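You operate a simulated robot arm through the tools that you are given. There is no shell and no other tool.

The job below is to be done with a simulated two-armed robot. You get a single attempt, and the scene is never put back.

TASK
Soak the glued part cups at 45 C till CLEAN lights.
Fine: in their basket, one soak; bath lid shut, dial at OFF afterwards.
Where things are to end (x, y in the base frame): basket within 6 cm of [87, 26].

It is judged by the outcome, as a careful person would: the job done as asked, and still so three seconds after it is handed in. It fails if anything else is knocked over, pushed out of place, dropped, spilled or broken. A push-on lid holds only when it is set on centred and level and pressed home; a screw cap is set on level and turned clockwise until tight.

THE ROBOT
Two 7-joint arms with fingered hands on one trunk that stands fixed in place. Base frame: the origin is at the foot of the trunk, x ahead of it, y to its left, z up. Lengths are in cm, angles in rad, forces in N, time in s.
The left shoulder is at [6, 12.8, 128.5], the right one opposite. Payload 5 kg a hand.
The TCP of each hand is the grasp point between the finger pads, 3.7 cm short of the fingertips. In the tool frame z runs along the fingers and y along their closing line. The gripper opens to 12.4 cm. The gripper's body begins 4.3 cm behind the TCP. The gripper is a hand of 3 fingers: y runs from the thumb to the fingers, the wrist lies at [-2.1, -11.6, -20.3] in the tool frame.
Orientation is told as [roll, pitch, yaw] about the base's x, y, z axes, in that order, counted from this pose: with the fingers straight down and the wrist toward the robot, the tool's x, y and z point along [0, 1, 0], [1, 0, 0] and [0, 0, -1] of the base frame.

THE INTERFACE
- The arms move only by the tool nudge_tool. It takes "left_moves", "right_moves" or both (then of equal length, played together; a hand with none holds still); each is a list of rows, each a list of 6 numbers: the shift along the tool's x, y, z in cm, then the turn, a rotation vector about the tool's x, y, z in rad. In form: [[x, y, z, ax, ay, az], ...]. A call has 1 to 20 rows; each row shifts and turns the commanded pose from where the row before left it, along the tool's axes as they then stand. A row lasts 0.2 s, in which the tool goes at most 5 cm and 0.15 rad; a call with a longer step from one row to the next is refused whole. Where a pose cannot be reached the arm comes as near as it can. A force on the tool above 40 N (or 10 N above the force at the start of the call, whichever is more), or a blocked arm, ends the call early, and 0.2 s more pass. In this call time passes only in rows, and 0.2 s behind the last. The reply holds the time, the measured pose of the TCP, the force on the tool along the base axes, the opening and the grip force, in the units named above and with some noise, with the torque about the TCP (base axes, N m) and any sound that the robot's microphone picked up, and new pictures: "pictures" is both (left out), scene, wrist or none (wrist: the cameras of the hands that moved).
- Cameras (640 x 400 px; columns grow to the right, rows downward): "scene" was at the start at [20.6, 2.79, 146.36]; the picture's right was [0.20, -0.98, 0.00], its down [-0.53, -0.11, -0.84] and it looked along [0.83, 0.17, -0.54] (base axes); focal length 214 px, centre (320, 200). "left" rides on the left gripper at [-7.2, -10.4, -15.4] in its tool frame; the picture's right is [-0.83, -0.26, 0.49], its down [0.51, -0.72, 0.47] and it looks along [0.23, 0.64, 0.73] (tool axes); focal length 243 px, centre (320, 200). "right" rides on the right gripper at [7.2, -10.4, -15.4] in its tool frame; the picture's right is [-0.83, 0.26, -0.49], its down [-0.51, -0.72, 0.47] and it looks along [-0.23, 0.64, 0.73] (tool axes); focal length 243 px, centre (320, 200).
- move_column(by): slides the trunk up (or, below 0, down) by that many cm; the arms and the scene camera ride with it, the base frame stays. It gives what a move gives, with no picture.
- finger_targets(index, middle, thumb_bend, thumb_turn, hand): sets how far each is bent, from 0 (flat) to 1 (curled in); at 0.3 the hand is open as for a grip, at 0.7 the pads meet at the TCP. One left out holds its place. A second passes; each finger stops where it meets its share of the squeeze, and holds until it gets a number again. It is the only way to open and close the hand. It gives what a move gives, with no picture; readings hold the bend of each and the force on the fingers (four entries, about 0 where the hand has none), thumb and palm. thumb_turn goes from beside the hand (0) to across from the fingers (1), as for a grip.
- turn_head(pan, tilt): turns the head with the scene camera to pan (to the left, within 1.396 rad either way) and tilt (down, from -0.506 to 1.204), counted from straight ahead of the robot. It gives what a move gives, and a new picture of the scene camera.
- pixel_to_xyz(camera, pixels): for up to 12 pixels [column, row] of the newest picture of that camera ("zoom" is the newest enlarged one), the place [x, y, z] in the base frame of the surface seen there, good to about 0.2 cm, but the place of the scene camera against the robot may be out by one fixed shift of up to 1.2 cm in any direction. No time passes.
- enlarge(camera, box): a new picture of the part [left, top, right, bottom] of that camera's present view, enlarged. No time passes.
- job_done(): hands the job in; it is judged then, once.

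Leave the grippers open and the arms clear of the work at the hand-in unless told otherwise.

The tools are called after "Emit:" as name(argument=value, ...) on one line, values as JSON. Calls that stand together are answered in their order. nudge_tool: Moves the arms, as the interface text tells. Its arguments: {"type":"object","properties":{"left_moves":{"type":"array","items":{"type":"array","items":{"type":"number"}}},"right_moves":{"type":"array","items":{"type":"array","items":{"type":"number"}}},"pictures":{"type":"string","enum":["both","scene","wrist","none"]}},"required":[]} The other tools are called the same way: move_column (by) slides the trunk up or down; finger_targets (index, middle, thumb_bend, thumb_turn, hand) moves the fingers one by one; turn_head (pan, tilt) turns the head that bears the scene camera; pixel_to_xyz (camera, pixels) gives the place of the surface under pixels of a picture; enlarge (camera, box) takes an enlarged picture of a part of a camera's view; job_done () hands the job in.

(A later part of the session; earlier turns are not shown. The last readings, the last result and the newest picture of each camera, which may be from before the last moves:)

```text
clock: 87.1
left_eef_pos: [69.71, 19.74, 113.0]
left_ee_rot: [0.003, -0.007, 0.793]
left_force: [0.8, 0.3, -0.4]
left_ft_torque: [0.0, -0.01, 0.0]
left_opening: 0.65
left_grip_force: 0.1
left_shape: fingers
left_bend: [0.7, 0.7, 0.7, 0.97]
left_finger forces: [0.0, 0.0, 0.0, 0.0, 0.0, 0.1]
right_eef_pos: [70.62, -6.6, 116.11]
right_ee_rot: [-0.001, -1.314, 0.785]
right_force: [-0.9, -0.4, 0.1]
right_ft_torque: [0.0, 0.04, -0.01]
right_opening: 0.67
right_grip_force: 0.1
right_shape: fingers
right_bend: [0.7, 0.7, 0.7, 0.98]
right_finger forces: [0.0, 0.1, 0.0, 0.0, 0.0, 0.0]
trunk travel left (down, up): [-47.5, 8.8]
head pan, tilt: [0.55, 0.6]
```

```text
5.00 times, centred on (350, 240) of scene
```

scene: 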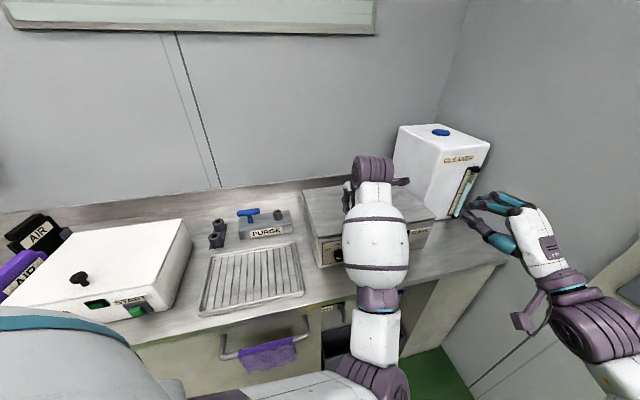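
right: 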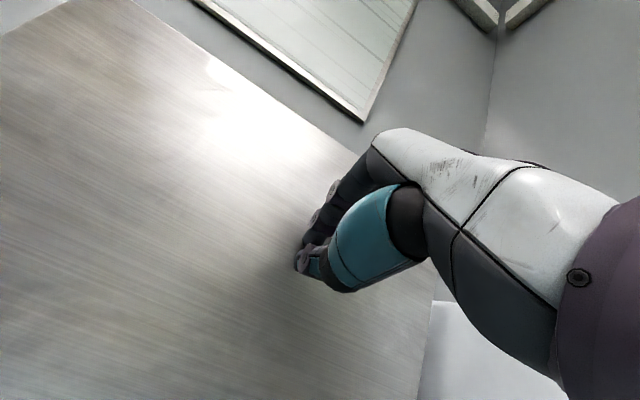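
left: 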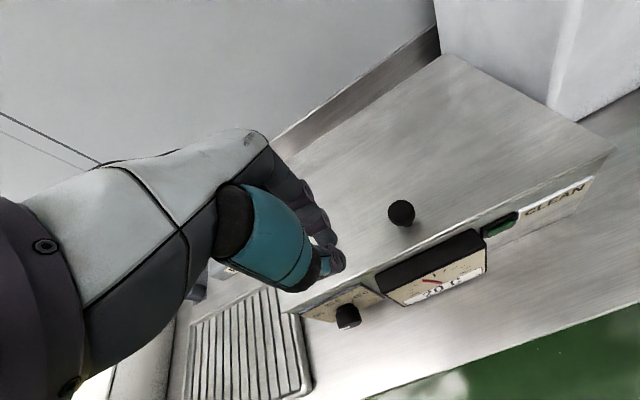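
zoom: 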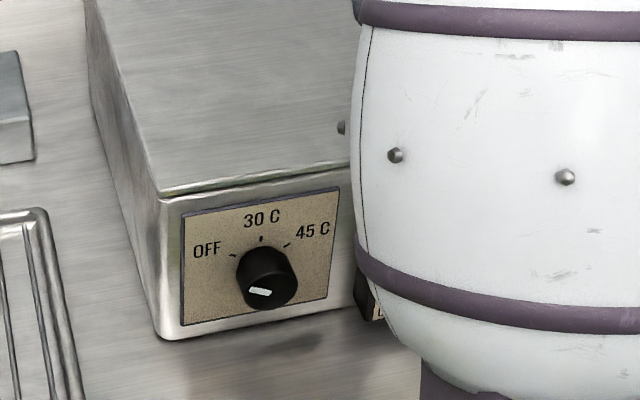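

I measure the panel corners, tick marks and knob in this enlarged view to get the turn angles.

Emit:
pixel_to_xyz(camera="zoom", pixels=[[186, 216], [336, 194], [326, 292], [183, 318], [233, 256], [262, 240], [287, 245], [251, 292], [270, 292], [267, 283], [265, 250], [292, 290]])

Emit:
pixel_to_xyz(camera="left", pixels=[[348, 318], [352, 305], [340, 312], [358, 312], [348, 326], [378, 290], [375, 285], [480, 240], [300, 318], [430, 255]])

```text
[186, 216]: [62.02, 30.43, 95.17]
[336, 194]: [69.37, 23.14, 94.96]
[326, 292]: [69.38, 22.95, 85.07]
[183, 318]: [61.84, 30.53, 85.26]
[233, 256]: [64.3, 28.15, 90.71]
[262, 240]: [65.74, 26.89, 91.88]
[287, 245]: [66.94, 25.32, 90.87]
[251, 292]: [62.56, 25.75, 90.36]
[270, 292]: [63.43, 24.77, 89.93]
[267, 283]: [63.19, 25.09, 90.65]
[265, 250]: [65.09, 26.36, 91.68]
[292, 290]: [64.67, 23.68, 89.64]
```

```text
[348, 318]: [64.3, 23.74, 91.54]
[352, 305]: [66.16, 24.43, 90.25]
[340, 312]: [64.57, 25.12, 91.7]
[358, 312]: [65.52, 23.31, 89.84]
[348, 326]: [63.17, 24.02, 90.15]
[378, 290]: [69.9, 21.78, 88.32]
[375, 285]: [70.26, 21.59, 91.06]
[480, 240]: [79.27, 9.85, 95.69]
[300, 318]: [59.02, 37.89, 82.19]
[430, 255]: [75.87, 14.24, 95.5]
```

Positions work out at −60° (OFF), 0° (30 C), +60° (45 C); the knob is about 3 cm wide, protrudes 3 cm, axis at z≈89.7, pointer at OFF. The right hand will turn it, so first I take the left arm up and away to the left.

Emit:
nudge_tool(left_moves=[[0, 0, -3.5, 0, 0, 0], [0, 0, -3.5, 0, 0, 0], [0, 0, -3.5, 0, 0, 0], [0, 0, -3.5, 0, 0, 0], [0, 0, -3.5, 0, 0, 0], [3.5, 0, -1, 0, 0, 0.1], [3.5, 0, 0, 0, 0, 0.1], [3.5, 0, 0, 0, 0, 0.1], [3.5, 0, 0, 0, 0, 0.1], [3.5, 0, 0, 0, 0, 0.1], [3.5, 0, 0, 0, 0, 0.1], [3.5, 0, 0, 0, 0, 0.1]], pictures="scene")

```text
clock: 89.7
left_eef_pos: [62.78, 45.05, 128.79]
left_ee_rot: [0.004, -0.002, 0.092]
left_force: [-0.2, 0.0, 0.8]
left_ft_torque: [-0.01, -0.01, 0.0]
left_opening: 0.63
left_grip_force: 0.1
left_shape: fingers
left_bend: [0.7, 0.7, 0.7, 0.97]
left_finger forces: [0.0, 0.0, 0.1, 0.0, 0.0, 0.1]
left hand out of reach, approached as far as the arm can: row 2, 3, 4, 5, 6, 8
right_eef_pos: [70.68, -6.4, 116.19]
right_ee_rot: [-0.003, -1.31, 0.789]
right_force: [-0.5, 0.0, -0.9]
right_ft_torque: [0.01, 0.01, -0.01]
right_opening: 0.67
right_grip_force: 0.0
right_shape: fingers
right_bend: [0.7, 0.7, 0.7, 0.98]
right_finger forces: [0.1, 0.0, 0.0, 0.0, 0.0, 0.0]
trunk travel left (down, up): [-47.5, 8.8]
head pan, tilt: [0.55, 0.6]
```

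scene: 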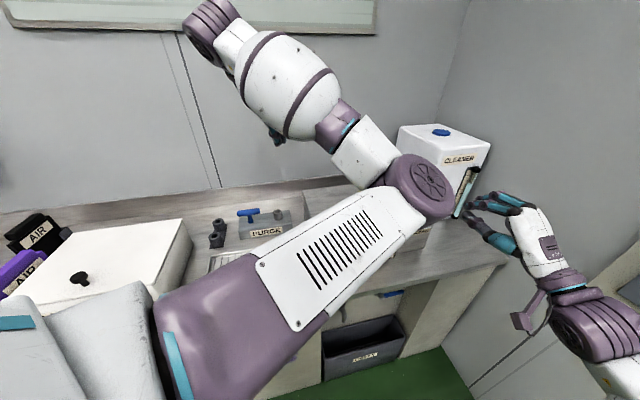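

The left elbow has swung to the right and blocks the view. I check where it is before moving further.

Emit:
pixel_to_xyz(camera="scene", pixels=[[430, 190], [375, 155], [340, 240], [240, 320], [280, 85], [215, 30], [275, 135]])

```text
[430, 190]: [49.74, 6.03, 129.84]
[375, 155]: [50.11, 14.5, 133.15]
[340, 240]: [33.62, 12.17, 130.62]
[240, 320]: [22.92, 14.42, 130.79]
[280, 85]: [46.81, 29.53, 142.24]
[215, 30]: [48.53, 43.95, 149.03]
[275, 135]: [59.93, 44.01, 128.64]
```

The left elbow sits near (47, 5, 127), on the inner side. I extend the left hand out to the left to draw the elbow outward.

Emit:
nudge_tool(left_moves=[[3.6, -0.3, -0.5, 0, 0, 0.03], [3.6, -0.3, -0.5, 0, 0, 0.03], [3.6, -0.3, -0.5, 0, 0, 0.03], [3.6, -0.3, -0.5, 0, 0, 0], [3.6, -0.3, -0.5, 0, 0, 0], [3.6, -0.3, -0.5, 0, 0, 0], [3.6, -0.3, -0.5, 0, 0, 0], [3.6, -0.3, -0.5, 0, 0, 0]], pictures="scene")

```text
clock: 91.5
left_eef_pos: [59.54, 73.67, 133.09]
left_ee_rot: [0.007, -0.001, 0.001]
left_force: [-0.3, 1.3, -0.1]
left_ft_torque: [-0.04, 0.03, -0.03]
left_opening: 0.67
left_grip_force: 0.1
left_shape: fingers
left_bend: [0.7, 0.7, 0.7, 0.97]
left_finger forces: [0.0, 0.0, 0.0, 0.1, 0.0, 0.0]
right_eef_pos: [70.63, -6.45, 116.13]
right_ee_rot: [-0.003, -1.312, 0.791]
right_force: [0.1, 0.9, -0.2]
right_ft_torque: [-0.01, -0.01, -0.03]
right_opening: 0.63
right_grip_force: 0.0
right_shape: fingers
right_bend: [0.7, 0.7, 0.7, 0.98]
right_finger forces: [0.0, 0.0, 0.0, 0.0, 0.1, 0.0]
trunk travel left (down, up): [-47.5, 8.8]
head pan, tilt: [0.55, 0.6]
```

scene: 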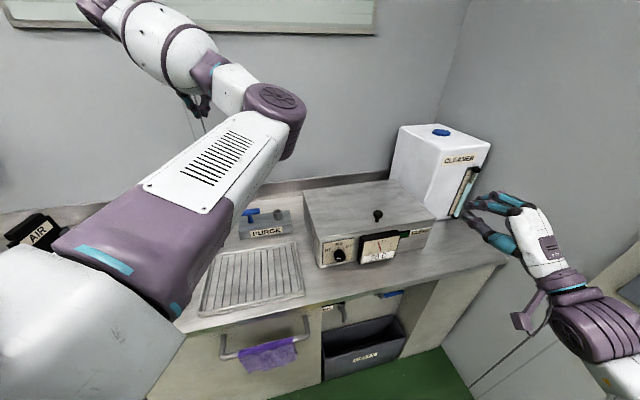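

The view is clear and the left arm is out of the way. Now I roll the right hand about its own axis (a quarter turn clockwise, then 45° back about the dial-axis direction) so that it can afterwards turn the dial 120° clockwise.

Emit:
nudge_tool(right_moves=[[0, 0, 0, 0, 0, 0.143], [0, 0, 0, 0, 0, 0.143], [0, 0, 0, 0, 0, 0.143], [0, 0, 0, 0, 0, 0.143], [0, 0, 0, 0, 0, 0.143], [0, 0, 0, 0, 0, 0.143], [0, 0, 0, 0, 0, 0.143], [0, 0, 0, 0, 0, 0.143], [0, 0, 0, 0, 0, 0.143], [0, 0, 0, 0, 0, 0.143], [0, 0, 0, 0, 0, 0.141]], pictures="both")

Emit:
finger_targets(hand="right", index=0.5, middle=0.5, thumb_bend=0.5)

```text
clock: 93.9
left_eef_pos: [59.5, 73.51, 133.1]
left_ee_rot: [0.007, -0.001, 0.003]
left_force: [-0.7, -0.4, 0.5]
left_ft_torque: [-0.02, -0.03, -0.03]
left_opening: 0.68
left_grip_force: 0.0
left_shape: fingers
left_bend: [0.7, 0.7, 0.7, 0.97]
left_finger forces: [0.0, 0.0, 0.1, 0.0, 0.0, 0.1]
right_eef_pos: [69.91, -16.31, 109.83]
right_ee_rot: [1.331, -0.005, -0.754]
right_force: [-0.7, 0.1, 0.5]
right_ft_torque: [0.0, -0.04, 0.03]
right_opening: 0.69
right_grip_force: 0.1
right_shape: fingers
right_bend: [0.7, 0.7, 0.7, 0.98]
right_finger forces: [0.0, 0.0, 0.0, 0.0, 0.2, 0.0]
right hand out of reach, approached as far as the arm can: row 8, 9, 10, 11
trunk travel left (down, up): [-47.5, 8.8]
head pan, tilt: [0.55, 0.6]
```

scene: 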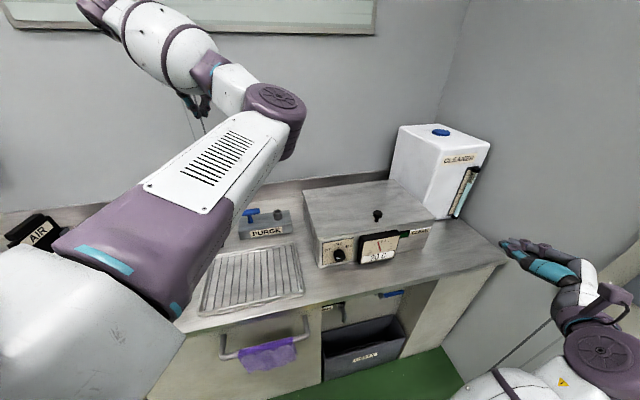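
right: 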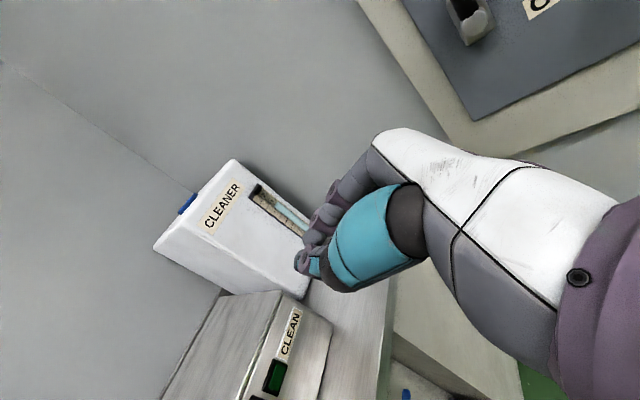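

```text
clock: 94.9
left_eef_pos: [59.6, 73.48, 133.14]
left_ee_rot: [0.008, -0.001, 0.001]
left_force: [-0.5, -0.6, 0.3]
left_ft_torque: [-0.01, 0.0, 0.02]
left_opening: 0.64
left_grip_force: 0.1
left_shape: fingers
left_bend: [0.7, 0.7, 0.7, 0.97]
left_finger forces: [0.1, 0.1, 0.0, 0.0, 0.1, 0.0]
right_eef_pos: [69.98, -16.25, 109.86]
right_ee_rot: [1.332, -0.009, -0.757]
right_force: [-0.6, 0.0, 0.5]
right_ft_torque: [0.02, -0.01, 0.0]
right_opening: 6.7
right_grip_force: 0.1
right_shape: fingers
right_bend: [0.5, 0.5, 0.5, 0.98]
right_finger forces: [0.0, 0.0, 0.1, 0.0, 0.1, 0.0]
trunk travel left (down, up): [-47.5, 8.8]
head pan, tilt: [0.55, 0.6]
```

The right hand has the wanted orientation (closing line along the bench, pointing at the bath, 14° down), pre-opened to 6.7 cm. I move it left to stand in front of the dial.

Emit:
nudge_tool(right_moves=[[0, -3.31, 1.91, 0, 0, 0], [0, -3.31, 1.91, 0, 0, 0], [0, -3.31, 1.91, 0, 0, 0], [-1.49, -3.31, 1.91, 0, 0, 0], [-1.49, -3.31, 1.91, 0, 0, 0], [-1.49, -3.31, 1.91, 0, 0, 0], [-1.49, -3.31, 1.91, 0, 0, 0], [-1.49, -3.31, 1.91, 0, 0, 0]], pictures="both")

```text
clock: 96.8
left_eef_pos: [59.74, 73.48, 133.0]
left_ee_rot: [0.006, -0.001, 0.002]
left_force: [0.0, -0.3, -0.3]
left_ft_torque: [0.03, 0.02, 0.02]
left_opening: 0.65
left_grip_force: 0.1
left_shape: fingers
left_bend: [0.7, 0.7, 0.7, 0.97]
left_finger forces: [0.0, 0.0, 0.0, 0.1, 0.0, 0.0]
right_eef_pos: [63.12, -2.42, 98.13]
right_ee_rot: [1.439, -0.095, -0.788]
right_force: [-0.6, -0.2, 0.2]
right_ft_torque: [-0.01, 0.0, 0.01]
right_opening: 6.75
right_grip_force: 0.0
right_shape: fingers
right_bend: [0.5, 0.5, 0.5, 0.97]
right_finger forces: [0.0, 0.0, 0.1, 0.1, 0.0, 0.0]
right hand out of reach, approached as far as the arm can: row 1, 2, 3, 4, 5, 6, 7, 8
trunk travel left (down, up): [-47.5, 8.8]
head pan, tilt: [0.55, 0.6]
stopped in row 8 (right hand): the arm was blocked; the commanded pose is now the measured one
```

scene: 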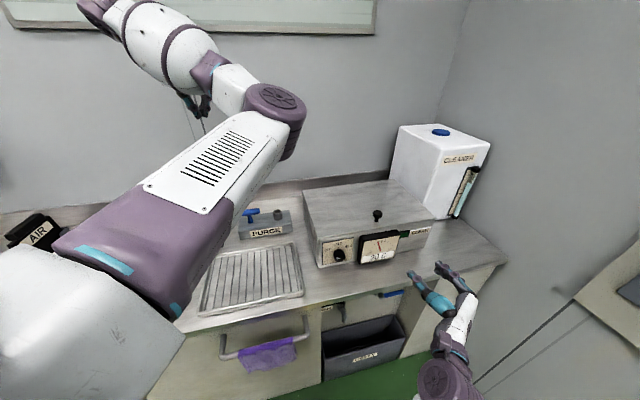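
right: 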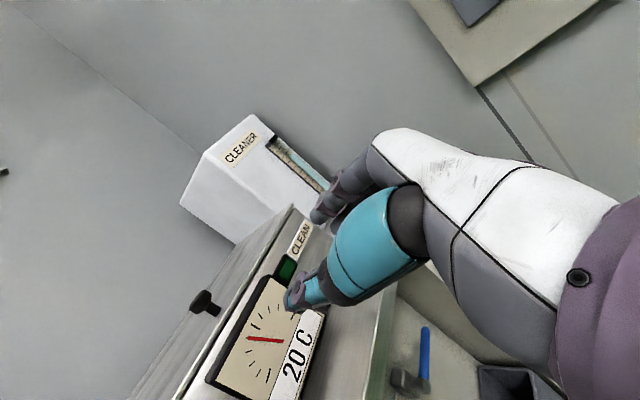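

The right arm got too close to its own shoulder (minimum reach), not to an obstacle. Raising the trunk gives it more room, so I raise the column 8.5 cm (both arms ride up in free air).

Emit:
move_column(by=8.5)

```text
clock: 98.0
left_eef_pos: [59.8, 73.55, 141.32]
left_ee_rot: [0.008, -0.001, 0.002]
left_force: [-0.1, -0.3, 0.2]
left_ft_torque: [-0.04, 0.0, -0.05]
left_opening: 0.66
left_grip_force: 0.0
left_shape: fingers
left_bend: [0.7, 0.7, 0.7, 0.97]
left_finger forces: [0.0, 0.0, 0.0, 0.0, 0.1, 0.0]
right_eef_pos: [66.47, -2.52, 114.66]
right_ee_rot: [1.533, -0.186, -0.795]
right_force: [0.6, -0.2, -1.2]
right_ft_torque: [0.04, -0.02, 0.0]
right_opening: 6.75
right_grip_force: 0.0
right_shape: fingers
right_bend: [0.5, 0.5, 0.5, 0.97]
right_finger forces: [0.0, 0.0, 0.0, 0.0, 0.0, 0.0]
trunk travel left (down, up): [-56.0, 0.3]
head pan, tilt: [0.55, 0.6]
```

The right hand is now at (66.5, −2.5, 114.7), pointing level at the bath. I slide it left at this height toward the front of the dial.

Emit:
nudge_tool(right_moves=[[0.6, -2.96, 1.07, 0, 0, 0], [0.6, -2.96, 1.07, 0, 0, 0], [0.6, -2.96, 1.07, 0, 0, 0], [0.6, -2.96, 1.07, 0, 0, 0], [0.6, -2.96, 1.07, 0, 0, 0], [0.6, -2.96, 1.07, 0, 0, 0], [0.6, -2.96, 1.07, 0, 0, 0]], pictures="both")

```text
clock: 98.3
left_eef_pos: [59.58, 73.47, 141.62]
left_ee_rot: [0.007, -0.004, 0.002]
left_force: [-0.4, -0.3, -1.1]
left_ft_torque: [0.03, -0.02, -0.02]
left_opening: 0.66
left_grip_force: 0.0
left_shape: fingers
left_bend: [0.7, 0.7, 0.7, 0.97]
left_finger forces: [0.0, 0.0, 0.1, 0.1, 0.0, 0.0]
right_eef_pos: [66.36, -1.4, 116.08]
right_ee_rot: [1.556, -0.209, -0.794]
right_force: [-1.6, 0.0, -0.2]
right_ft_torque: [0.01, 0.03, -0.01]
right_opening: 6.74
right_grip_force: 0.1
right_shape: fingers
right_bend: [0.5, 0.5, 0.5, 0.97]
right_finger forces: [0.1, 0.0, 0.0, 0.0, 0.0, 0.0]
right hand out of reach, approached as far as the arm can: row 1
trunk travel left (down, up): [-56.0, 0.3]
head pan, tilt: [0.55, 0.6]
stopped in row 1 (right hand): the arm was blocked; the commanded pose is now the measured one
```

scene: 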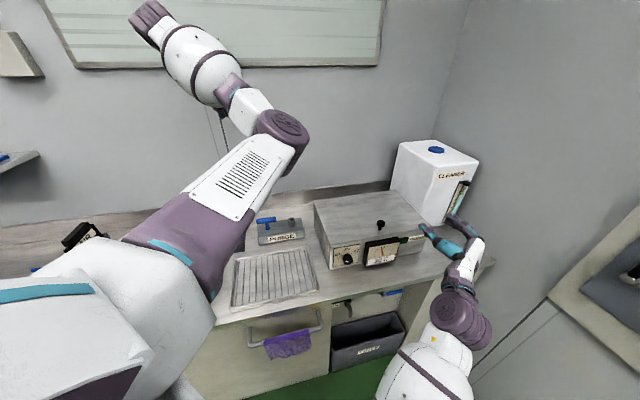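
right: 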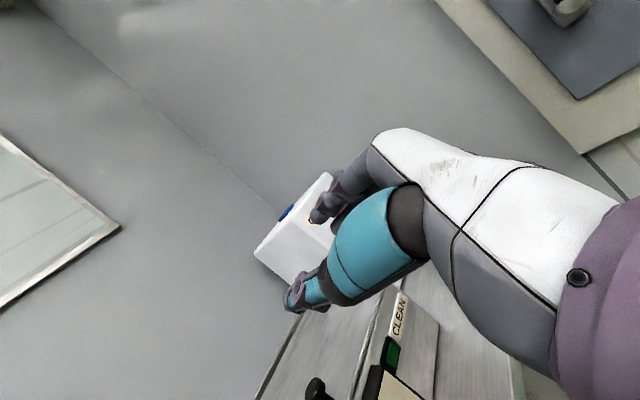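

Blocked again: the arm is at a joint limit with this roll. I roll the right hand back toward "back of the hand up", where it worked well before.

Emit:
nudge_tool(right_moves=[[0, 1, 0, 0, 0, -0.13], [0, 0, 0, 0, 0, -0.136], [0, 0, 0, 0, 0, -0.136], [0, 0, 0, 0, 0, -0.136], [0, 0, 0, 0, 0, -0.136], [0, 0, 0, 0, 0, -0.136], [0, 0, 0, 0, 0, -0.136], [0, 0, 0, 0, 0, -0.136], [0, 0, 0, 0, 0, -0.136], [0, 0, 0, 0, 0, -0.136]], pictures="both")

```text
clock: 100.5
left_eef_pos: [59.67, 73.29, 141.7]
left_ee_rot: [0.008, -0.003, 0.001]
left_force: [-0.4, -0.4, -0.7]
left_ft_torque: [0.01, 0.05, 0.01]
left_opening: 0.64
left_grip_force: 0.2
left_shape: fingers
left_bend: [0.7, 0.7, 0.7, 0.97]
left_finger forces: [0.1, 0.1, 0.1, 0.0, 0.0, 0.0]
right_eef_pos: [67.2, -2.06, 115.97]
right_ee_rot: [0.574, -1.552, 0.203]
right_force: [0.3, 0.0, -0.2]
right_ft_torque: [0.0, -0.01, 0.04]
right_opening: 6.76
right_grip_force: 0.1
right_shape: fingers
right_bend: [0.5, 0.5, 0.5, 0.97]
right_finger forces: [0.0, 0.0, 0.1, 0.0, 0.0, 0.0]
trunk travel left (down, up): [-56.0, 0.3]
head pan, tilt: [0.55, 0.6]
```

scene: 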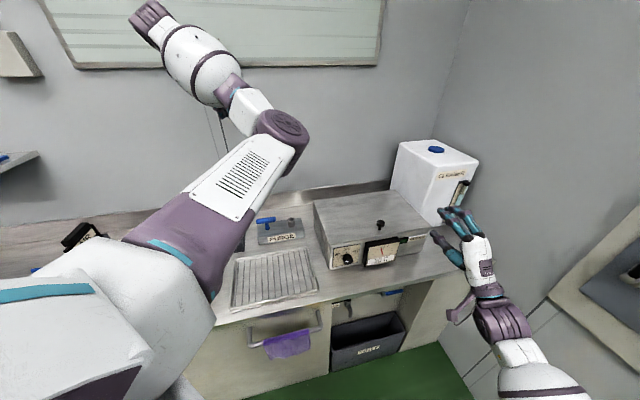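
right: 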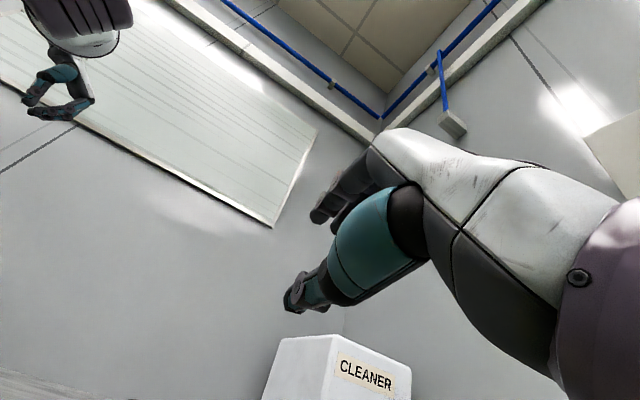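

The hand is back in the comfortable roll (back of hand up, level). I tilt it 15° down and slide it left along the bench front to the dial's line.

Emit:
nudge_tool(right_moves=[[0, 0, 0, 0.13, 0, 0], [0, 0, 0, 0.13, 0, 0], [3, 0, 0.5, 0, 0, 0], [3, 0, 0.5, 0, 0, 0], [3, 0, 0.5, 0, 0, 0], [3, 0, 0.5, 0, 0, 0], [3, 0, 0.5, 0, 0, 0], [3, 0, 0.5, 0, 0, 0], [3.2, 0, 0.5, 0, 0, 0]], pictures="both")

```text
clock: 102.5
left_eef_pos: [59.67, 73.5, 141.51]
left_ee_rot: [0.007, 0.0, 0.002]
left_force: [0.2, -0.2, -1.2]
left_ft_torque: [0.01, -0.01, 0.02]
left_opening: 0.64
left_grip_force: 0.1
left_shape: fingers
left_bend: [0.7, 0.7, 0.7, 0.97]
left_finger forces: [0.0, 0.1, 0.0, 0.0, 0.1, 0.1]
right_eef_pos: [56.34, 13.27, 115.89]
right_ee_rot: [0.071, -1.292, 0.728]
right_force: [0.1, 1.1, -0.4]
right_ft_torque: [-0.01, 0.02, -0.01]
right_opening: 6.76
right_grip_force: 0.0
right_shape: fingers
right_bend: [0.5, 0.5, 0.5, 0.97]
right_finger forces: [0.0, 0.0, 0.0, 0.0, 0.0, 0.0]
right hand out of reach, approached as far as the arm can: row 8, 9
trunk travel left (down, up): [-56.0, 0.3]
head pan, tilt: [0.55, 0.6]
```

scene: 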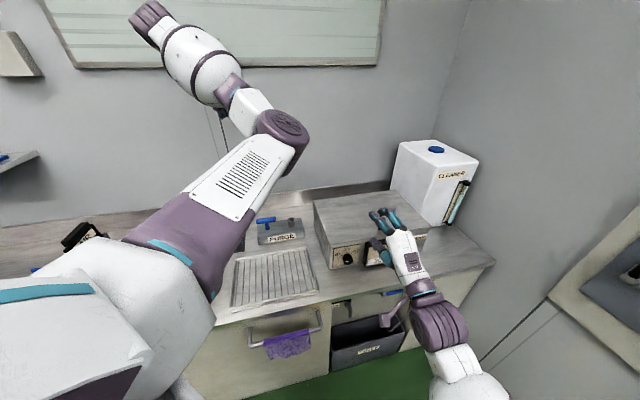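
right: 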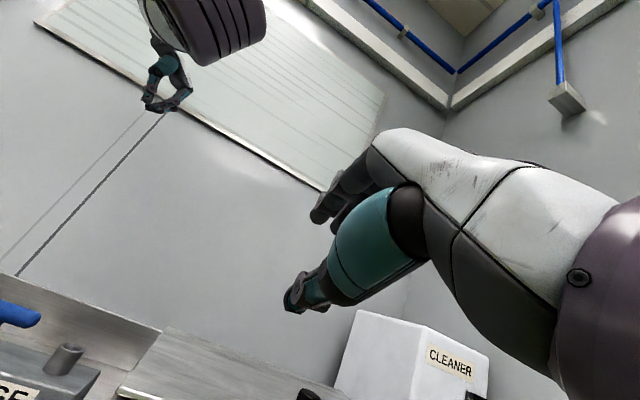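

The hand is at (56.3, 13.3, 116), straight in front of the dial's line. I descend to the dial's height, staying clear in front of it.

Emit:
nudge_tool(right_moves=[[0.3, -2.9, 0.84, 0, 0, 0], [0.3, -2.9, 0.84, 0, 0, 0], [0.3, -2.9, 0.84, 0, 0, 0], [0.3, -2.9, 0.84, 0, 0, 0], [0.3, -2.9, 0.84, 0, 0, 0], [0.3, -2.9, 0.84, 0, 0, 0], [0.3, -2.9, 0.84, 0, 0, 0]], pictures="both")

```text
clock: 104.1
left_eef_pos: [59.65, 73.43, 141.57]
left_ee_rot: [0.006, -0.003, 0.001]
left_force: [0.4, 0.5, 0.1]
left_ft_torque: [-0.02, 0.0, 0.02]
left_opening: 0.65
left_grip_force: 0.1
left_shape: fingers
left_bend: [0.7, 0.7, 0.7, 0.97]
left_finger forces: [0.0, 0.1, 0.0, 0.0, 0.0, 0.1]
right_eef_pos: [58.99, 9.81, 95.77]
right_ee_rot: [0.066, -1.293, 0.721]
right_force: [1.1, -0.2, -0.4]
right_ft_torque: [0.01, -0.01, 0.05]
right_opening: 6.75
right_grip_force: 0.2
right_shape: fingers
right_bend: [0.5, 0.5, 0.5, 0.97]
right_finger forces: [0.0, 0.1, 0.0, 0.0, 0.0, 0.0]
right hand out of reach, approached as far as the arm can: row 1, 2, 3, 4, 5, 6, 7
trunk travel left (down, up): [-56.0, 0.3]
head pan, tilt: [0.55, 0.6]
```

scene: 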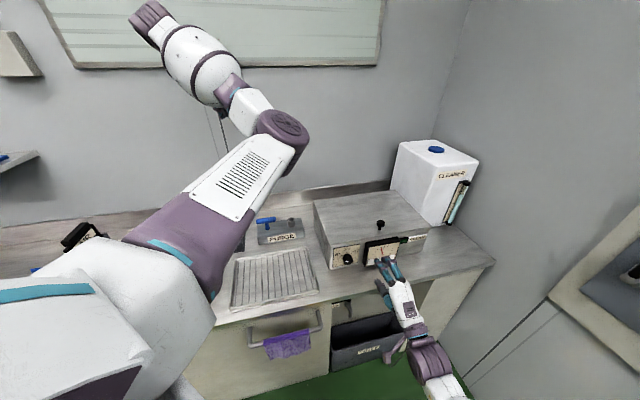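
right: 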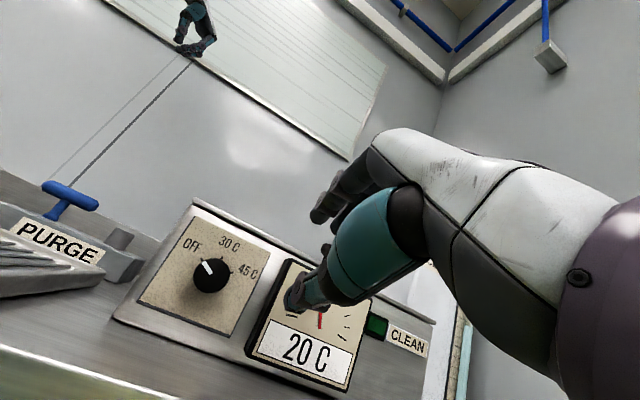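

From here I get a superb view of the dial (pointer at OFF at (207,267)). The arm drifts right at some joint limit; I test whether it can move left toward the dial from this lower position.

Emit:
nudge_tool(right_moves=[[1, 0, 0.5, 0, 0, 0], [1, 0, 0.5, 0, 0, 0], [1, 0, 0.5, 0, 0, 0]], pictures="none")

```text
clock: 104.9
left_eef_pos: [59.64, 73.61, 141.6]
left_ee_rot: [0.005, -0.001, 0.002]
left_force: [0.3, 0.3, 0.3]
left_ft_torque: [0.0, -0.01, 0.01]
left_opening: 0.66
left_grip_force: 0.1
left_shape: fingers
left_bend: [0.7, 0.7, 0.7, 0.97]
left_finger forces: [0.0, 0.0, 0.0, 0.1, 0.1, 0.0]
right_eef_pos: [59.78, 10.68, 95.87]
right_ee_rot: [0.066, -1.294, 0.721]
right_force: [-0.1, 0.8, 0.0]
right_ft_torque: [0.01, -0.03, -0.01]
right_opening: 6.74
right_grip_force: 0.0
right_shape: fingers
right_bend: [0.5, 0.5, 0.5, 0.97]
right_finger forces: [0.1, 0.0, 0.0, 0.0, 0.1, 0.0]
right hand out of reach, approached as far as the arm can: row 1, 2, 3
trunk travel left (down, up): [-56.0, 0.3]
head pan, tilt: [0.55, 0.6]
```

Blocked sideways but free forward: it's the hand's pointing direction that limits. I swing the hand's heading about 20° toward straight ahead and try moving left again.

Emit:
nudge_tool(right_moves=[[0, 0, 0, 0, -0.115, 0.03], [0, 0, 0, 0, -0.115, 0.03], [0, 0, 0, 0, -0.115, 0.03], [1, 0, 0, 0, 0, 0], [1, 0, 0, 0, 0, 0], [1, 0, 0, 0, 0, 0], [1, 0, 0, 0, 0, 0]], pictures="both")

```text
clock: 106.5
left_eef_pos: [59.66, 73.34, 141.55]
left_ee_rot: [0.006, -0.002, 0.002]
left_force: [0.9, -0.3, 1.0]
left_ft_torque: [0.03, 0.02, 0.04]
left_opening: 0.64
left_grip_force: 0.1
left_shape: fingers
left_bend: [0.7, 0.7, 0.7, 0.97]
left_finger forces: [0.1, 0.0, 0.0, 0.0, 0.0, 0.0]
right_eef_pos: [59.11, 11.5, 95.95]
right_ee_rot: [0.094, -1.292, 0.708]
right_force: [0.2, 0.0, 0.9]
right_ft_torque: [0.04, 0.04, -0.03]
right_opening: 6.75
right_grip_force: 0.0
right_shape: fingers
right_bend: [0.5, 0.5, 0.5, 0.97]
right_finger forces: [0.1, 0.0, 0.0, 0.1, 0.0, 0.0]
right hand out of reach, approached as far as the arm can: row 1, 2, 3, 5, 6, 7
trunk travel left (down, up): [-56.0, 0.3]
head pan, tilt: [0.55, 0.6]
```

scene: 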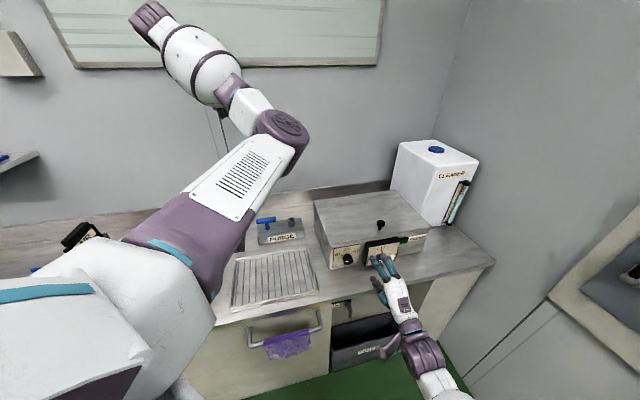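
right: 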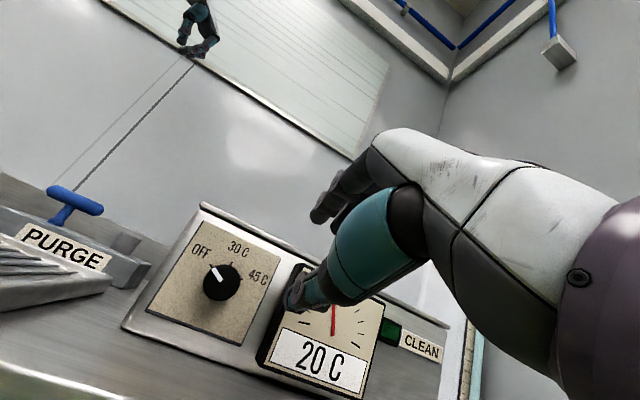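

The hand cannot swing further that way with this arm posture. I'll use the left arm for the dial instead, with its closing line along the bench and tilted toward the panel. First I retreat the right arm up and to the right.

Emit:
nudge_tool(right_moves=[[-1, 2, -2, 0, 0, 0], [-1.5, 2.9, -0.84, 0, 0, 0], [-1.5, 2.9, -0.84, 0, 0, 0], [-1.5, 2.9, -0.84, 0, 0, 0], [-1.5, 2.9, -0.84, 0, 0, 0], [-2, 2.9, -0.84, 0, 0, 0], [-3, 0, 0, 0, 0, 0], [-3, 0, 0, 0, 0, 0], [-3, 0, 0, 0, 0, 0], [-3, 0, 0, 0, 0, 0], [-3, 0, 0, 0, 0, 0], [-3, 0, 0, 0, 0, 0]], pictures="scene")

```text
clock: 109.1
left_eef_pos: [59.69, 73.45, 141.62]
left_ee_rot: [0.007, -0.003, 0.003]
left_force: [-0.4, 1.0, -0.5]
left_ft_torque: [-0.03, 0.04, 0.0]
left_opening: 0.63
left_grip_force: 0.0
left_shape: fingers
left_bend: [0.7, 0.7, 0.7, 0.97]
left_finger forces: [0.0, 0.0, 0.0, 0.1, 0.1, 0.0]
right_eef_pos: [77.4, -9.03, 112.92]
right_ee_rot: [0.069, -1.293, 0.719]
right_force: [0.5, 0.1, -0.4]
right_ft_torque: [0.0, 0.0, 0.01]
right_opening: 6.76
right_grip_force: 0.1
right_shape: fingers
right_bend: [0.5, 0.5, 0.5, 0.97]
right_finger forces: [0.0, 0.0, 0.0, 0.1, 0.0, 0.0]
trunk travel left (down, up): [-56.0, 0.3]
head pan, tilt: [0.55, 0.6]
```

scene: 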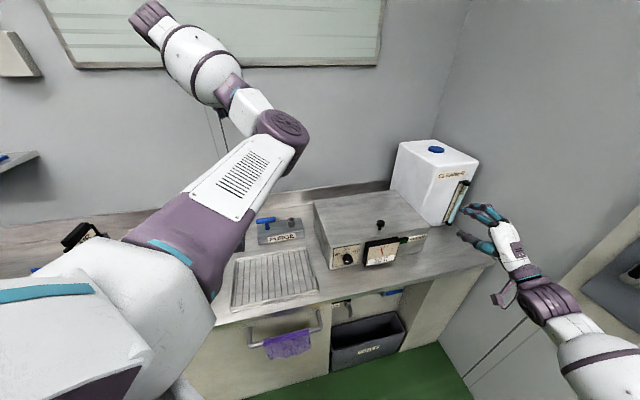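

The right hand is parked. I bring the left hand with yaw −45° to the area above the tray, a posture used before, to see how its elbow settles.

Emit:
nudge_tool(left_moves=[[0, 0, 0, 0, 0, 0.131], [0, 0, 0, 0, 0, 0.131], [0, 0, 0, 0, 0, 0.131], [0, 0, 0, 0, 0, 0.131], [0, 0, 0, 0, 0, 0.131], [0, 0, 0, 0, 0, 0.13], [-3, 0, 2, 0, 0, 0], [-3, 0.5, 2.5, 0, 0, 0], [-3, 0.5, 2.5, 0, 0, 0], [-3, 0.5, 2.5, 0, 0, 0], [-3, 0.5, 2.5, 0, 0, 0], [-3, 0.5, 2.5, 0, 0, 0]], pictures="scene")

```text
clock: 111.7
left_eef_pos: [48.69, 58.95, 126.89]
left_ee_rot: [0.008, 0.005, -0.785]
left_force: [0.2, -0.6, -0.5]
left_ft_torque: [-0.03, 0.05, 0.0]
left_opening: 0.68
left_grip_force: 0.1
left_shape: fingers
left_bend: [0.7, 0.7, 0.7, 0.97]
left_finger forces: [0.0, 0.0, 0.0, 0.1, 0.0, 0.0]
right_eef_pos: [77.29, -8.97, 112.94]
right_ee_rot: [0.07, -1.295, 0.717]
right_force: [0.8, 0.1, 0.3]
right_ft_torque: [0.02, -0.03, 0.02]
right_opening: 6.75
right_grip_force: 0.0
right_shape: fingers
right_bend: [0.5, 0.5, 0.5, 0.97]
right_finger forces: [0.0, 0.0, 0.0, 0.0, 0.0, 0.0]
trunk travel left (down, up): [-56.0, 0.3]
head pan, tilt: [0.55, 0.6]
```

scene: 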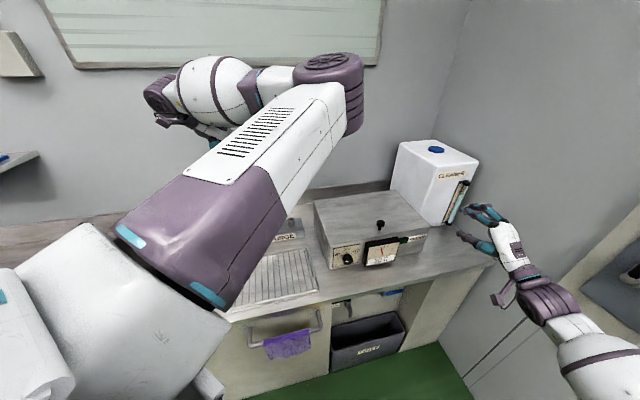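

The elbow is raised in front, which should suit reaching down to the dial. I move the left hand over to above the bath's front left, about z 112.

Emit:
nudge_tool(left_moves=[[-1.61, 3.51, 0.5, 0, 0, 0], [-1.61, 3.51, 1, 0, 0, 0], [-1.61, 3.51, 1.5, 0, 0, 0], [-1.61, 3.51, 1.5, 0, 0, 0], [-1.61, 3.51, 1.5, 0, 0, 0], [-1.61, 3.51, 1.5, 0, 0, 0], [-1.61, 3.51, 1.5, 0, 0, 0], [-1.61, 3.51, 2, 0, 0, 0], [-1.61, 3.51, 2, 0, 0, 0], [-1.61, 3.51, 2, 0, 0, 0]], pictures="both")

```text
clock: 113.9
left_eef_pos: [62.18, 22.92, 111.74]
left_ee_rot: [0.008, 0.004, -0.783]
left_force: [0.5, -0.7, 0.0]
left_ft_torque: [0.04, 0.02, 0.0]
left_opening: 0.65
left_grip_force: 0.0
left_shape: fingers
left_bend: [0.7, 0.7, 0.7, 0.98]
left_finger forces: [0.0, 0.0, 0.1, 0.1, 0.0, 0.1]
right_eef_pos: [77.25, -9.04, 112.97]
right_ee_rot: [0.07, -1.295, 0.719]
right_force: [-0.2, 0.0, 0.0]
right_ft_torque: [0.0, 0.05, 0.03]
right_opening: 6.77
right_grip_force: 0.0
right_shape: fingers
right_bend: [0.5, 0.5, 0.5, 0.97]
right_finger forces: [0.0, 0.1, 0.0, 0.0, 0.0, 0.0]
trunk travel left (down, up): [-56.0, 0.3]
head pan, tilt: [0.55, 0.6]
```

scene: 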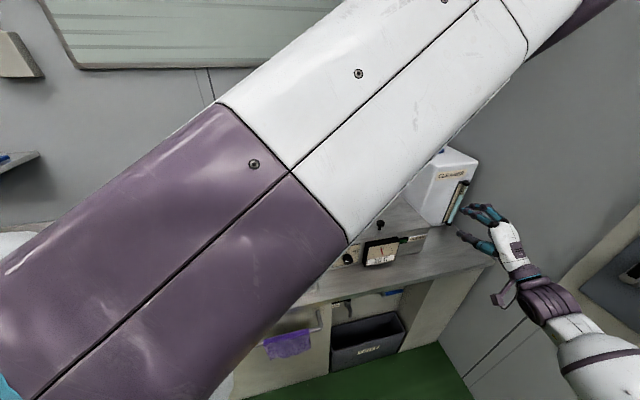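
left: 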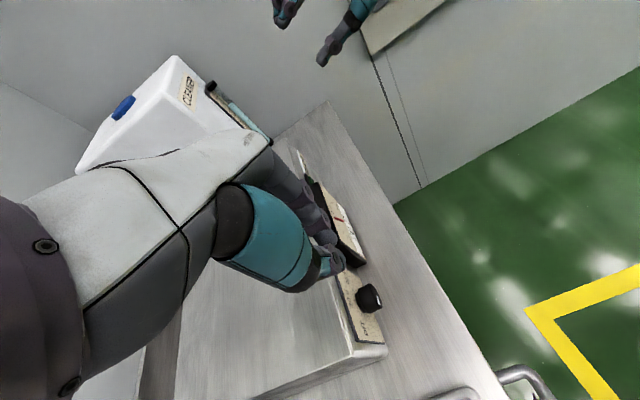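

The left hand reached (62.2, 22.9, 111.7) fine, with the dial visible at (370,297). I descend, then tilt the hand toward the panel step by step.

Emit:
nudge_tool(left_moves=[[0, 0, 2.9, 0, 0, 0], [0, 0, 2.9, 0, 0, 0], [0, 0, 2.9, 0, 0, 0], [-0.3, 0, 1.5, 0, 0.13, 0], [-0.5, 0, 1.5, 0, 0.13, 0], [-0.7, 0, 1.4, 0, 0.13, 0], [-0.9, 0, 1.2, 0, 0.13, 0]], pictures="wrist")

```text
clock: 115.3
left_eef_pos: [62.22, 25.43, 98.91]
left_ee_rot: [0.326, -0.004, -0.797]
left_force: [-10.4, -14.2, 5.1]
left_ft_torque: [-0.26, 0.14, -0.1]
left_opening: 0.69
left_grip_force: 8.9
left_shape: fingers
left_bend: [0.7, 0.71, 0.7, 0.98]
left_finger forces: [0.1, 16.8, 0.1, 0.0, 0.0, 0.1]
left hand out of reach, approached as far as the arm can: row 4, 5, 6
right_eef_pos: [77.16, -9.17, 112.92]
right_ee_rot: [0.071, -1.295, 0.718]
right_force: [1.2, 0.1, 0.5]
right_ft_torque: [0.02, -0.03, 0.02]
right_opening: 6.76
right_grip_force: 0.0
right_shape: fingers
right_bend: [0.5, 0.5, 0.5, 0.97]
right_finger forces: [0.0, 0.0, 0.0, 0.0, 0.0, 0.0]
trunk travel left (down, up): [-56.0, 0.3]
head pan, tilt: [0.55, 0.6]
stopped in row 6 (left hand): the force on the tool passed its limit at 52 N (the readings are from after the stop); the commanded pose is now the measured one
```

left: 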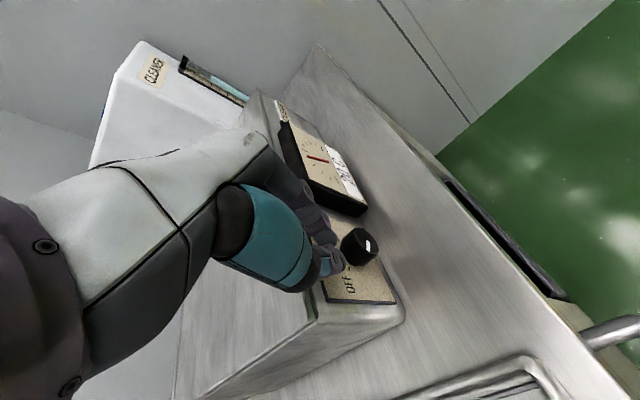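

A fingertip met the bath's front wall because the arm couldn't hold the commanded tilt. I back away from the wall at once and check that nothing shifted.

Emit:
nudge_tool(left_moves=[[-1.0, 0, -0.8, 0, 0, 0], [-1.0, 0, -0.8, 0, 0, 0]], pictures="wrist")

Emit:
pixel_to_xyz(camera="left", pixels=[[360, 245], [320, 320], [400, 310], [330, 298], [390, 300], [345, 285], [300, 350]])

```text
clock: 115.9
left_eef_pos: [62.13, 25.4, 98.9]
left_ee_rot: [0.328, -0.003, -0.796]
left_force: [-15.5, -16.9, 1.6]
left_ft_torque: [-0.47, 0.37, -0.09]
left_opening: 0.67
left_grip_force: 11.7
left_shape: fingers
left_bend: [0.7, 0.71, 0.7, 0.98]
left_finger forces: [0.1, 23.2, 0.0, 0.0, 0.0, 0.0]
left hand out of reach, approached as far as the arm can: row 1, 2
right_eef_pos: [77.1, -9.19, 112.93]
right_ee_rot: [0.068, -1.296, 0.716]
right_force: [0.4, 0.4, 0.2]
right_ft_torque: [0.0, 0.02, 0.01]
right_opening: 6.75
right_grip_force: 0.0
right_shape: fingers
right_bend: [0.5, 0.5, 0.5, 0.97]
right_finger forces: [0.0, 0.0, 0.0, 0.0, 0.0, 0.1]
trunk travel left (down, up): [-56.0, 0.3]
head pan, tilt: [0.55, 0.6]
```

left: 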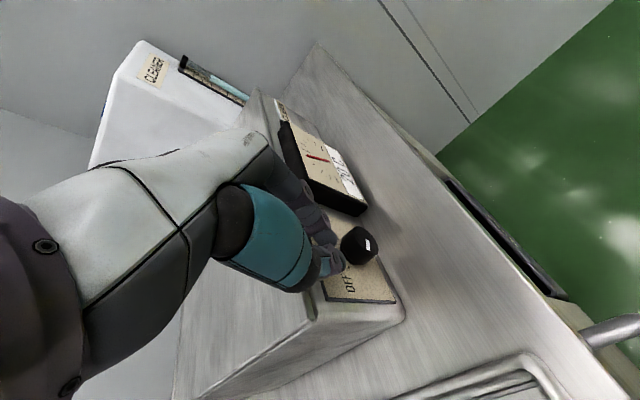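

```text
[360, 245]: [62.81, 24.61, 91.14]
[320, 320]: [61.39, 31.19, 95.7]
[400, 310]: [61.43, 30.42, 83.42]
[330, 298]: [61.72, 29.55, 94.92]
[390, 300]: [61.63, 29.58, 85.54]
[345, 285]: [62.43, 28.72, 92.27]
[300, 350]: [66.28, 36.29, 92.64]
```

The bath hasn't moved (panel corner still at (61.7, 29.5)). The arm can't go back here, so I undo the tilt and rise instead.

Emit:
nudge_tool(left_moves=[[0, 0, -0.5, 0, -0.1, 0], [0, 0, -1.5, 0, -0.1, 0], [-0.3, 0, -2, 0, -0.1, 0], [-0.5, 0, -2, 0, 0, 0]], pictures="wrist")

```text
clock: 116.9
left_eef_pos: [61.07, 24.57, 104.82]
left_ee_rot: [0.03, -0.005, -0.794]
left_force: [-0.2, 0.1, 0.9]
left_ft_torque: [0.01, -0.03, 0.01]
left_opening: 0.67
left_grip_force: 0.0
left_shape: fingers
left_bend: [0.7, 0.7, 0.7, 0.98]
left_finger forces: [0.0, 0.0, 0.0, 0.0, 0.0, 0.0]
right_eef_pos: [77.28, -8.92, 113.2]
right_ee_rot: [0.065, -1.295, 0.722]
right_force: [0.2, 0.7, 0.4]
right_ft_torque: [-0.01, 0.0, 0.02]
right_opening: 6.77
right_grip_force: 0.1
right_shape: fingers
right_bend: [0.5, 0.5, 0.5, 0.97]
right_finger forces: [0.0, 0.0, 0.0, 0.1, 0.1, 0.0]
trunk travel left (down, up): [-56.0, 0.3]
head pan, tilt: [0.55, 0.6]
```

left: 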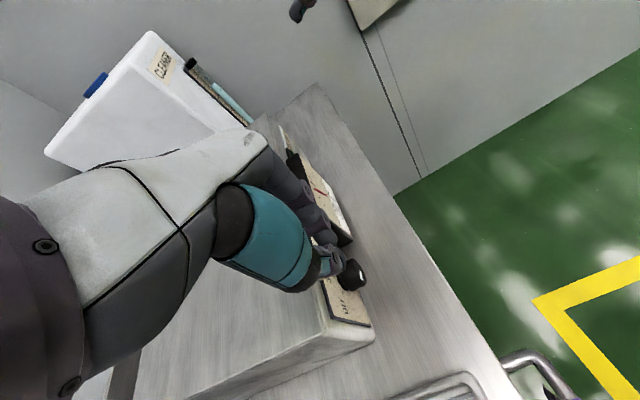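

Clear again, no force. I pre-open the hand to straddle the knob, then descend with fingers straight down in front of the dial (2–3 cm farther out) before tilting.

Emit:
finger_targets(hand="left", index=0.48, middle=0.48, thumb_bend=0.48)

Emit:
nudge_tool(left_moves=[[-1.2, 1, 0, 0, -0.03, 0], [-1.3, 1, 1, 0, 0, 0], [0, 0, 2, 0, 0, 0], [0, 0, 2, 0, 0, 0], [0, 0, 2, 0, 0, 0], [0, 0, 2, 0, 0, 0], [0, 0, 2, 0, 0, 0]], pictures="wrist")

```text
clock: 117.9
left_eef_pos: [61.29, 24.42, 104.58]
left_ee_rot: [0.031, -0.005, -0.797]
left_force: [-0.3, -0.9, -0.3]
left_ft_torque: [-0.02, 0.04, 0.03]
left_opening: 7.33
left_grip_force: 0.1
left_shape: fingers
left_bend: [0.48, 0.48, 0.48, 0.98]
left_finger forces: [0.1, 0.0, 0.1, 0.1, 0.0, 0.1]
right_eef_pos: [77.33, -8.85, 112.93]
right_ee_rot: [0.069, -1.293, 0.718]
right_force: [0.5, 0.7, 0.7]
right_ft_torque: [0.0, 0.02, 0.03]
right_opening: 6.75
right_grip_force: 0.0
right_shape: fingers
right_bend: [0.5, 0.5, 0.5, 0.97]
right_finger forces: [0.0, 0.0, 0.0, 0.0, 0.1, 0.0]
trunk travel left (down, up): [-56.0, 0.3]
head pan, tilt: [0.55, 0.6]
```

```text
clock: 119.5
left_eef_pos: [60.98, 21.49, 93.51]
left_ee_rot: [-0.001, -0.005, -0.795]
left_force: [0.5, 0.8, 0.2]
left_ft_torque: [0.01, 0.04, 0.0]
left_opening: 7.35
left_grip_force: 0.1
left_shape: fingers
left_bend: [0.48, 0.48, 0.48, 0.98]
left_finger forces: [0.0, 0.1, 0.0, 0.0, 0.0, 0.1]
right_eef_pos: [77.45, -8.86, 112.83]
right_ee_rot: [0.072, -1.292, 0.718]
right_force: [0.2, 0.1, 0.2]
right_ft_torque: [0.0, 0.02, 0.04]
right_opening: 6.75
right_grip_force: 0.1
right_shape: fingers
right_bend: [0.5, 0.5, 0.5, 0.97]
right_finger forces: [0.1, 0.0, 0.1, 0.0, 0.1, 0.1]
trunk travel left (down, up): [-56.0, 0.3]
head pan, tilt: [0.55, 0.6]
```

left: 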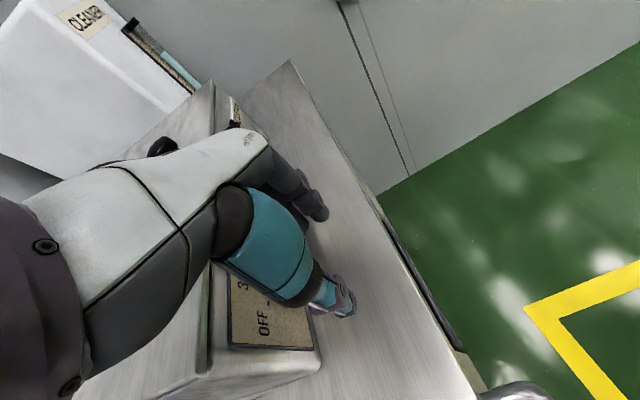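

The hand is around the knob line at (61.0, 21.5, 93.5), no contact. I tilt toward the panel in small steps while easing forward and down.

Emit:
nudge_tool(left_moves=[[0.35, 0, 0.3, 0, 0.13, 0], [0.31, 0, 0.34, 0, 0.13, 0], [0.26, 0, 0.38, 0, 0.13, 0]], pictures="wrist")

```text
clock: 120.3
left_eef_pos: [62.16, 25.7, 92.19]
left_ee_rot: [0.388, -0.001, -0.801]
left_force: [-19.6, -26.6, 2.8]
left_ft_torque: [-0.93, 0.54, -1.62]
left_opening: 7.86
left_grip_force: 19.7
left_shape: fingers
left_bend: [0.45, 0.44, 0.48, 0.98]
left_finger forces: [8.6, 31.4, 0.1, 0.0, 0.0, 0.0]
left hand out of reach, approached as far as the arm can: row 1, 2, 3
right_eef_pos: [76.88, -9.27, 113.04]
right_ee_rot: [0.073, -1.298, 0.715]
right_force: [0.3, -0.3, 0.1]
right_ft_torque: [0.02, 0.0, 0.02]
right_opening: 6.76
right_grip_force: 0.0
right_shape: fingers
right_bend: [0.5, 0.5, 0.5, 0.97]
right_finger forces: [0.1, 0.1, 0.0, 0.0, 0.0, 0.1]
trunk travel left (down, up): [-56.0, 0.3]
head pan, tilt: [0.55, 0.6]
```

left: 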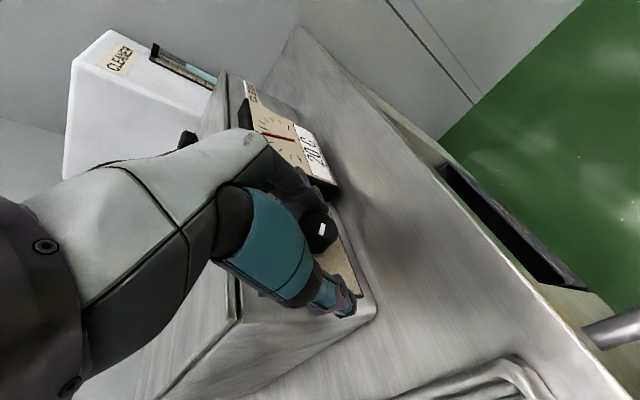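

The left arm is too folded here (shoulder too near), and its fingers press the panel. I release that: un-tilt, rise, and take the left arm away; the right arm has far more room at this spot if it comes in low.

Emit:
nudge_tool(left_moves=[[0, 0, -0.5, 0, -0.1, 0], [0, 0, -1, 0, -0.1, 0], [0, 0, -2, 0, -0.1, 0], [0, 0, -3, 0, -0.09, 0], [0, 0, -3, 0, 0, 0], [0, 0, -3, 0, 0, 0]], pictures="wrist")

Emit:
pixel_to_xyz(camera="left", pixels=[[350, 290], [375, 330], [320, 325], [300, 360], [330, 210]])

```text
clock: 121.7
left_eef_pos: [61.67, 25.48, 104.74]
left_ee_rot: [0.002, -0.008, -0.794]
left_force: [-1.0, 0.0, 0.3]
left_ft_torque: [-0.03, -0.03, 0.03]
left_opening: 7.38
left_grip_force: 0.0
left_shape: fingers
left_bend: [0.48, 0.48, 0.48, 0.98]
left_finger forces: [0.0, 0.0, 0.1, 0.0, 0.0, 0.0]
right_eef_pos: [77.2, -8.91, 113.31]
right_ee_rot: [0.065, -1.295, 0.727]
right_force: [-0.5, -0.6, 0.7]
right_ft_torque: [-0.01, 0.03, -0.04]
right_opening: 6.74
right_grip_force: 0.0
right_shape: fingers
right_bend: [0.5, 0.5, 0.5, 0.97]
right_finger forces: [0.0, 0.1, 0.0, 0.0, 0.1, 0.1]
trunk travel left (down, up): [-56.0, 0.3]
head pan, tilt: [0.55, 0.6]
```

left: 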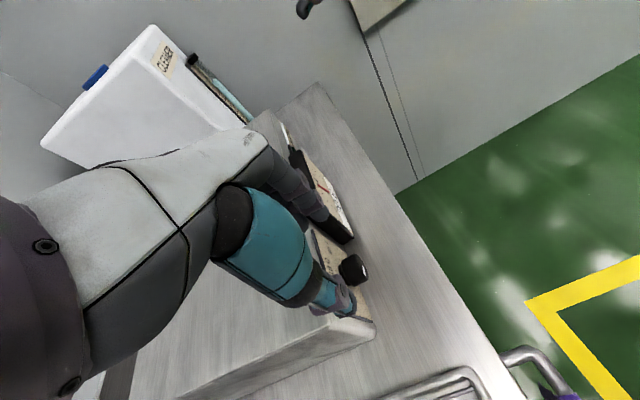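

```text
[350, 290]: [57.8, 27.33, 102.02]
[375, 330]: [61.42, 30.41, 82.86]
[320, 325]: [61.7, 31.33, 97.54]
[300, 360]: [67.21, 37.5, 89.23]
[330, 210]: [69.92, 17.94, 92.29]
```

No force and the bath is in place. I return the left hand up and left along the path it came.

Emit:
nudge_tool(left_moves=[[0, 0, -3, 0, 0, 0], [0, 0, -3, 0, 0, 0], [1.61, -3.51, -1.5, 0, 0, 0], [1.61, -3.51, -1.5, 0, 0, 0], [1.61, -3.51, -1.5, 0, 0, 0], [1.61, -3.51, -1.5, 0, 0, 0], [1.61, -3.51, -1.5, 0, 0, 0], [1.61, -3.51, -1.5, 0, 0, 0], [1.61, -3.51, -1.5, 0, 0, 0], [1.61, -3.51, -1, 0, 0, 0], [1.61, -3.51, -0.5, 0, 0, 0], [1.61, -3.51, 0, 0, 0, 0], [2.5, -2.5, 0, 0, 0, 0], [2.5, -2.5, 0, 0, 0, 0], [2.5, -2.5, 0, 0, 0, 0]], pictures="scene")

```text
clock: 124.9
left_eef_pos: [48.7, 72.92, 122.23]
left_ee_rot: [-0.002, -0.005, -0.793]
left_force: [-1.0, 1.2, 0.2]
left_ft_torque: [-0.04, -0.02, -0.04]
left_opening: 7.4
left_grip_force: 0.0
left_shape: fingers
left_bend: [0.48, 0.48, 0.48, 0.98]
left_finger forces: [0.0, 0.0, 0.0, 0.0, 0.0, 0.1]
right_eef_pos: [77.22, -8.78, 113.01]
right_ee_rot: [0.062, -1.294, 0.726]
right_force: [-0.5, 0.4, 0.3]
right_ft_torque: [0.0, 0.0, -0.05]
right_opening: 6.74
right_grip_force: 0.1
right_shape: fingers
right_bend: [0.5, 0.5, 0.5, 0.97]
right_finger forces: [0.0, 0.1, 0.1, 0.0, 0.0, 0.0]
trunk travel left (down, up): [-56.0, 0.3]
head pan, tilt: [0.55, 0.6]
```

scene: 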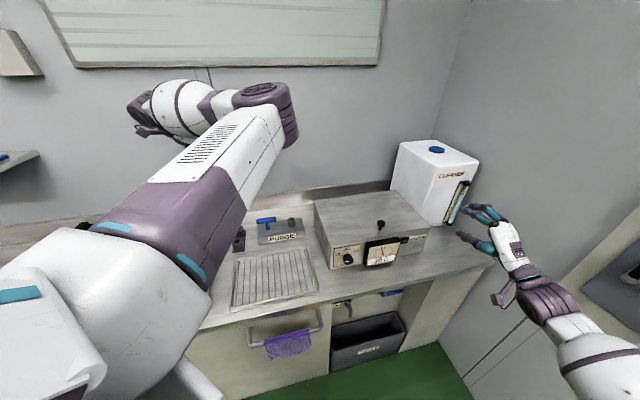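

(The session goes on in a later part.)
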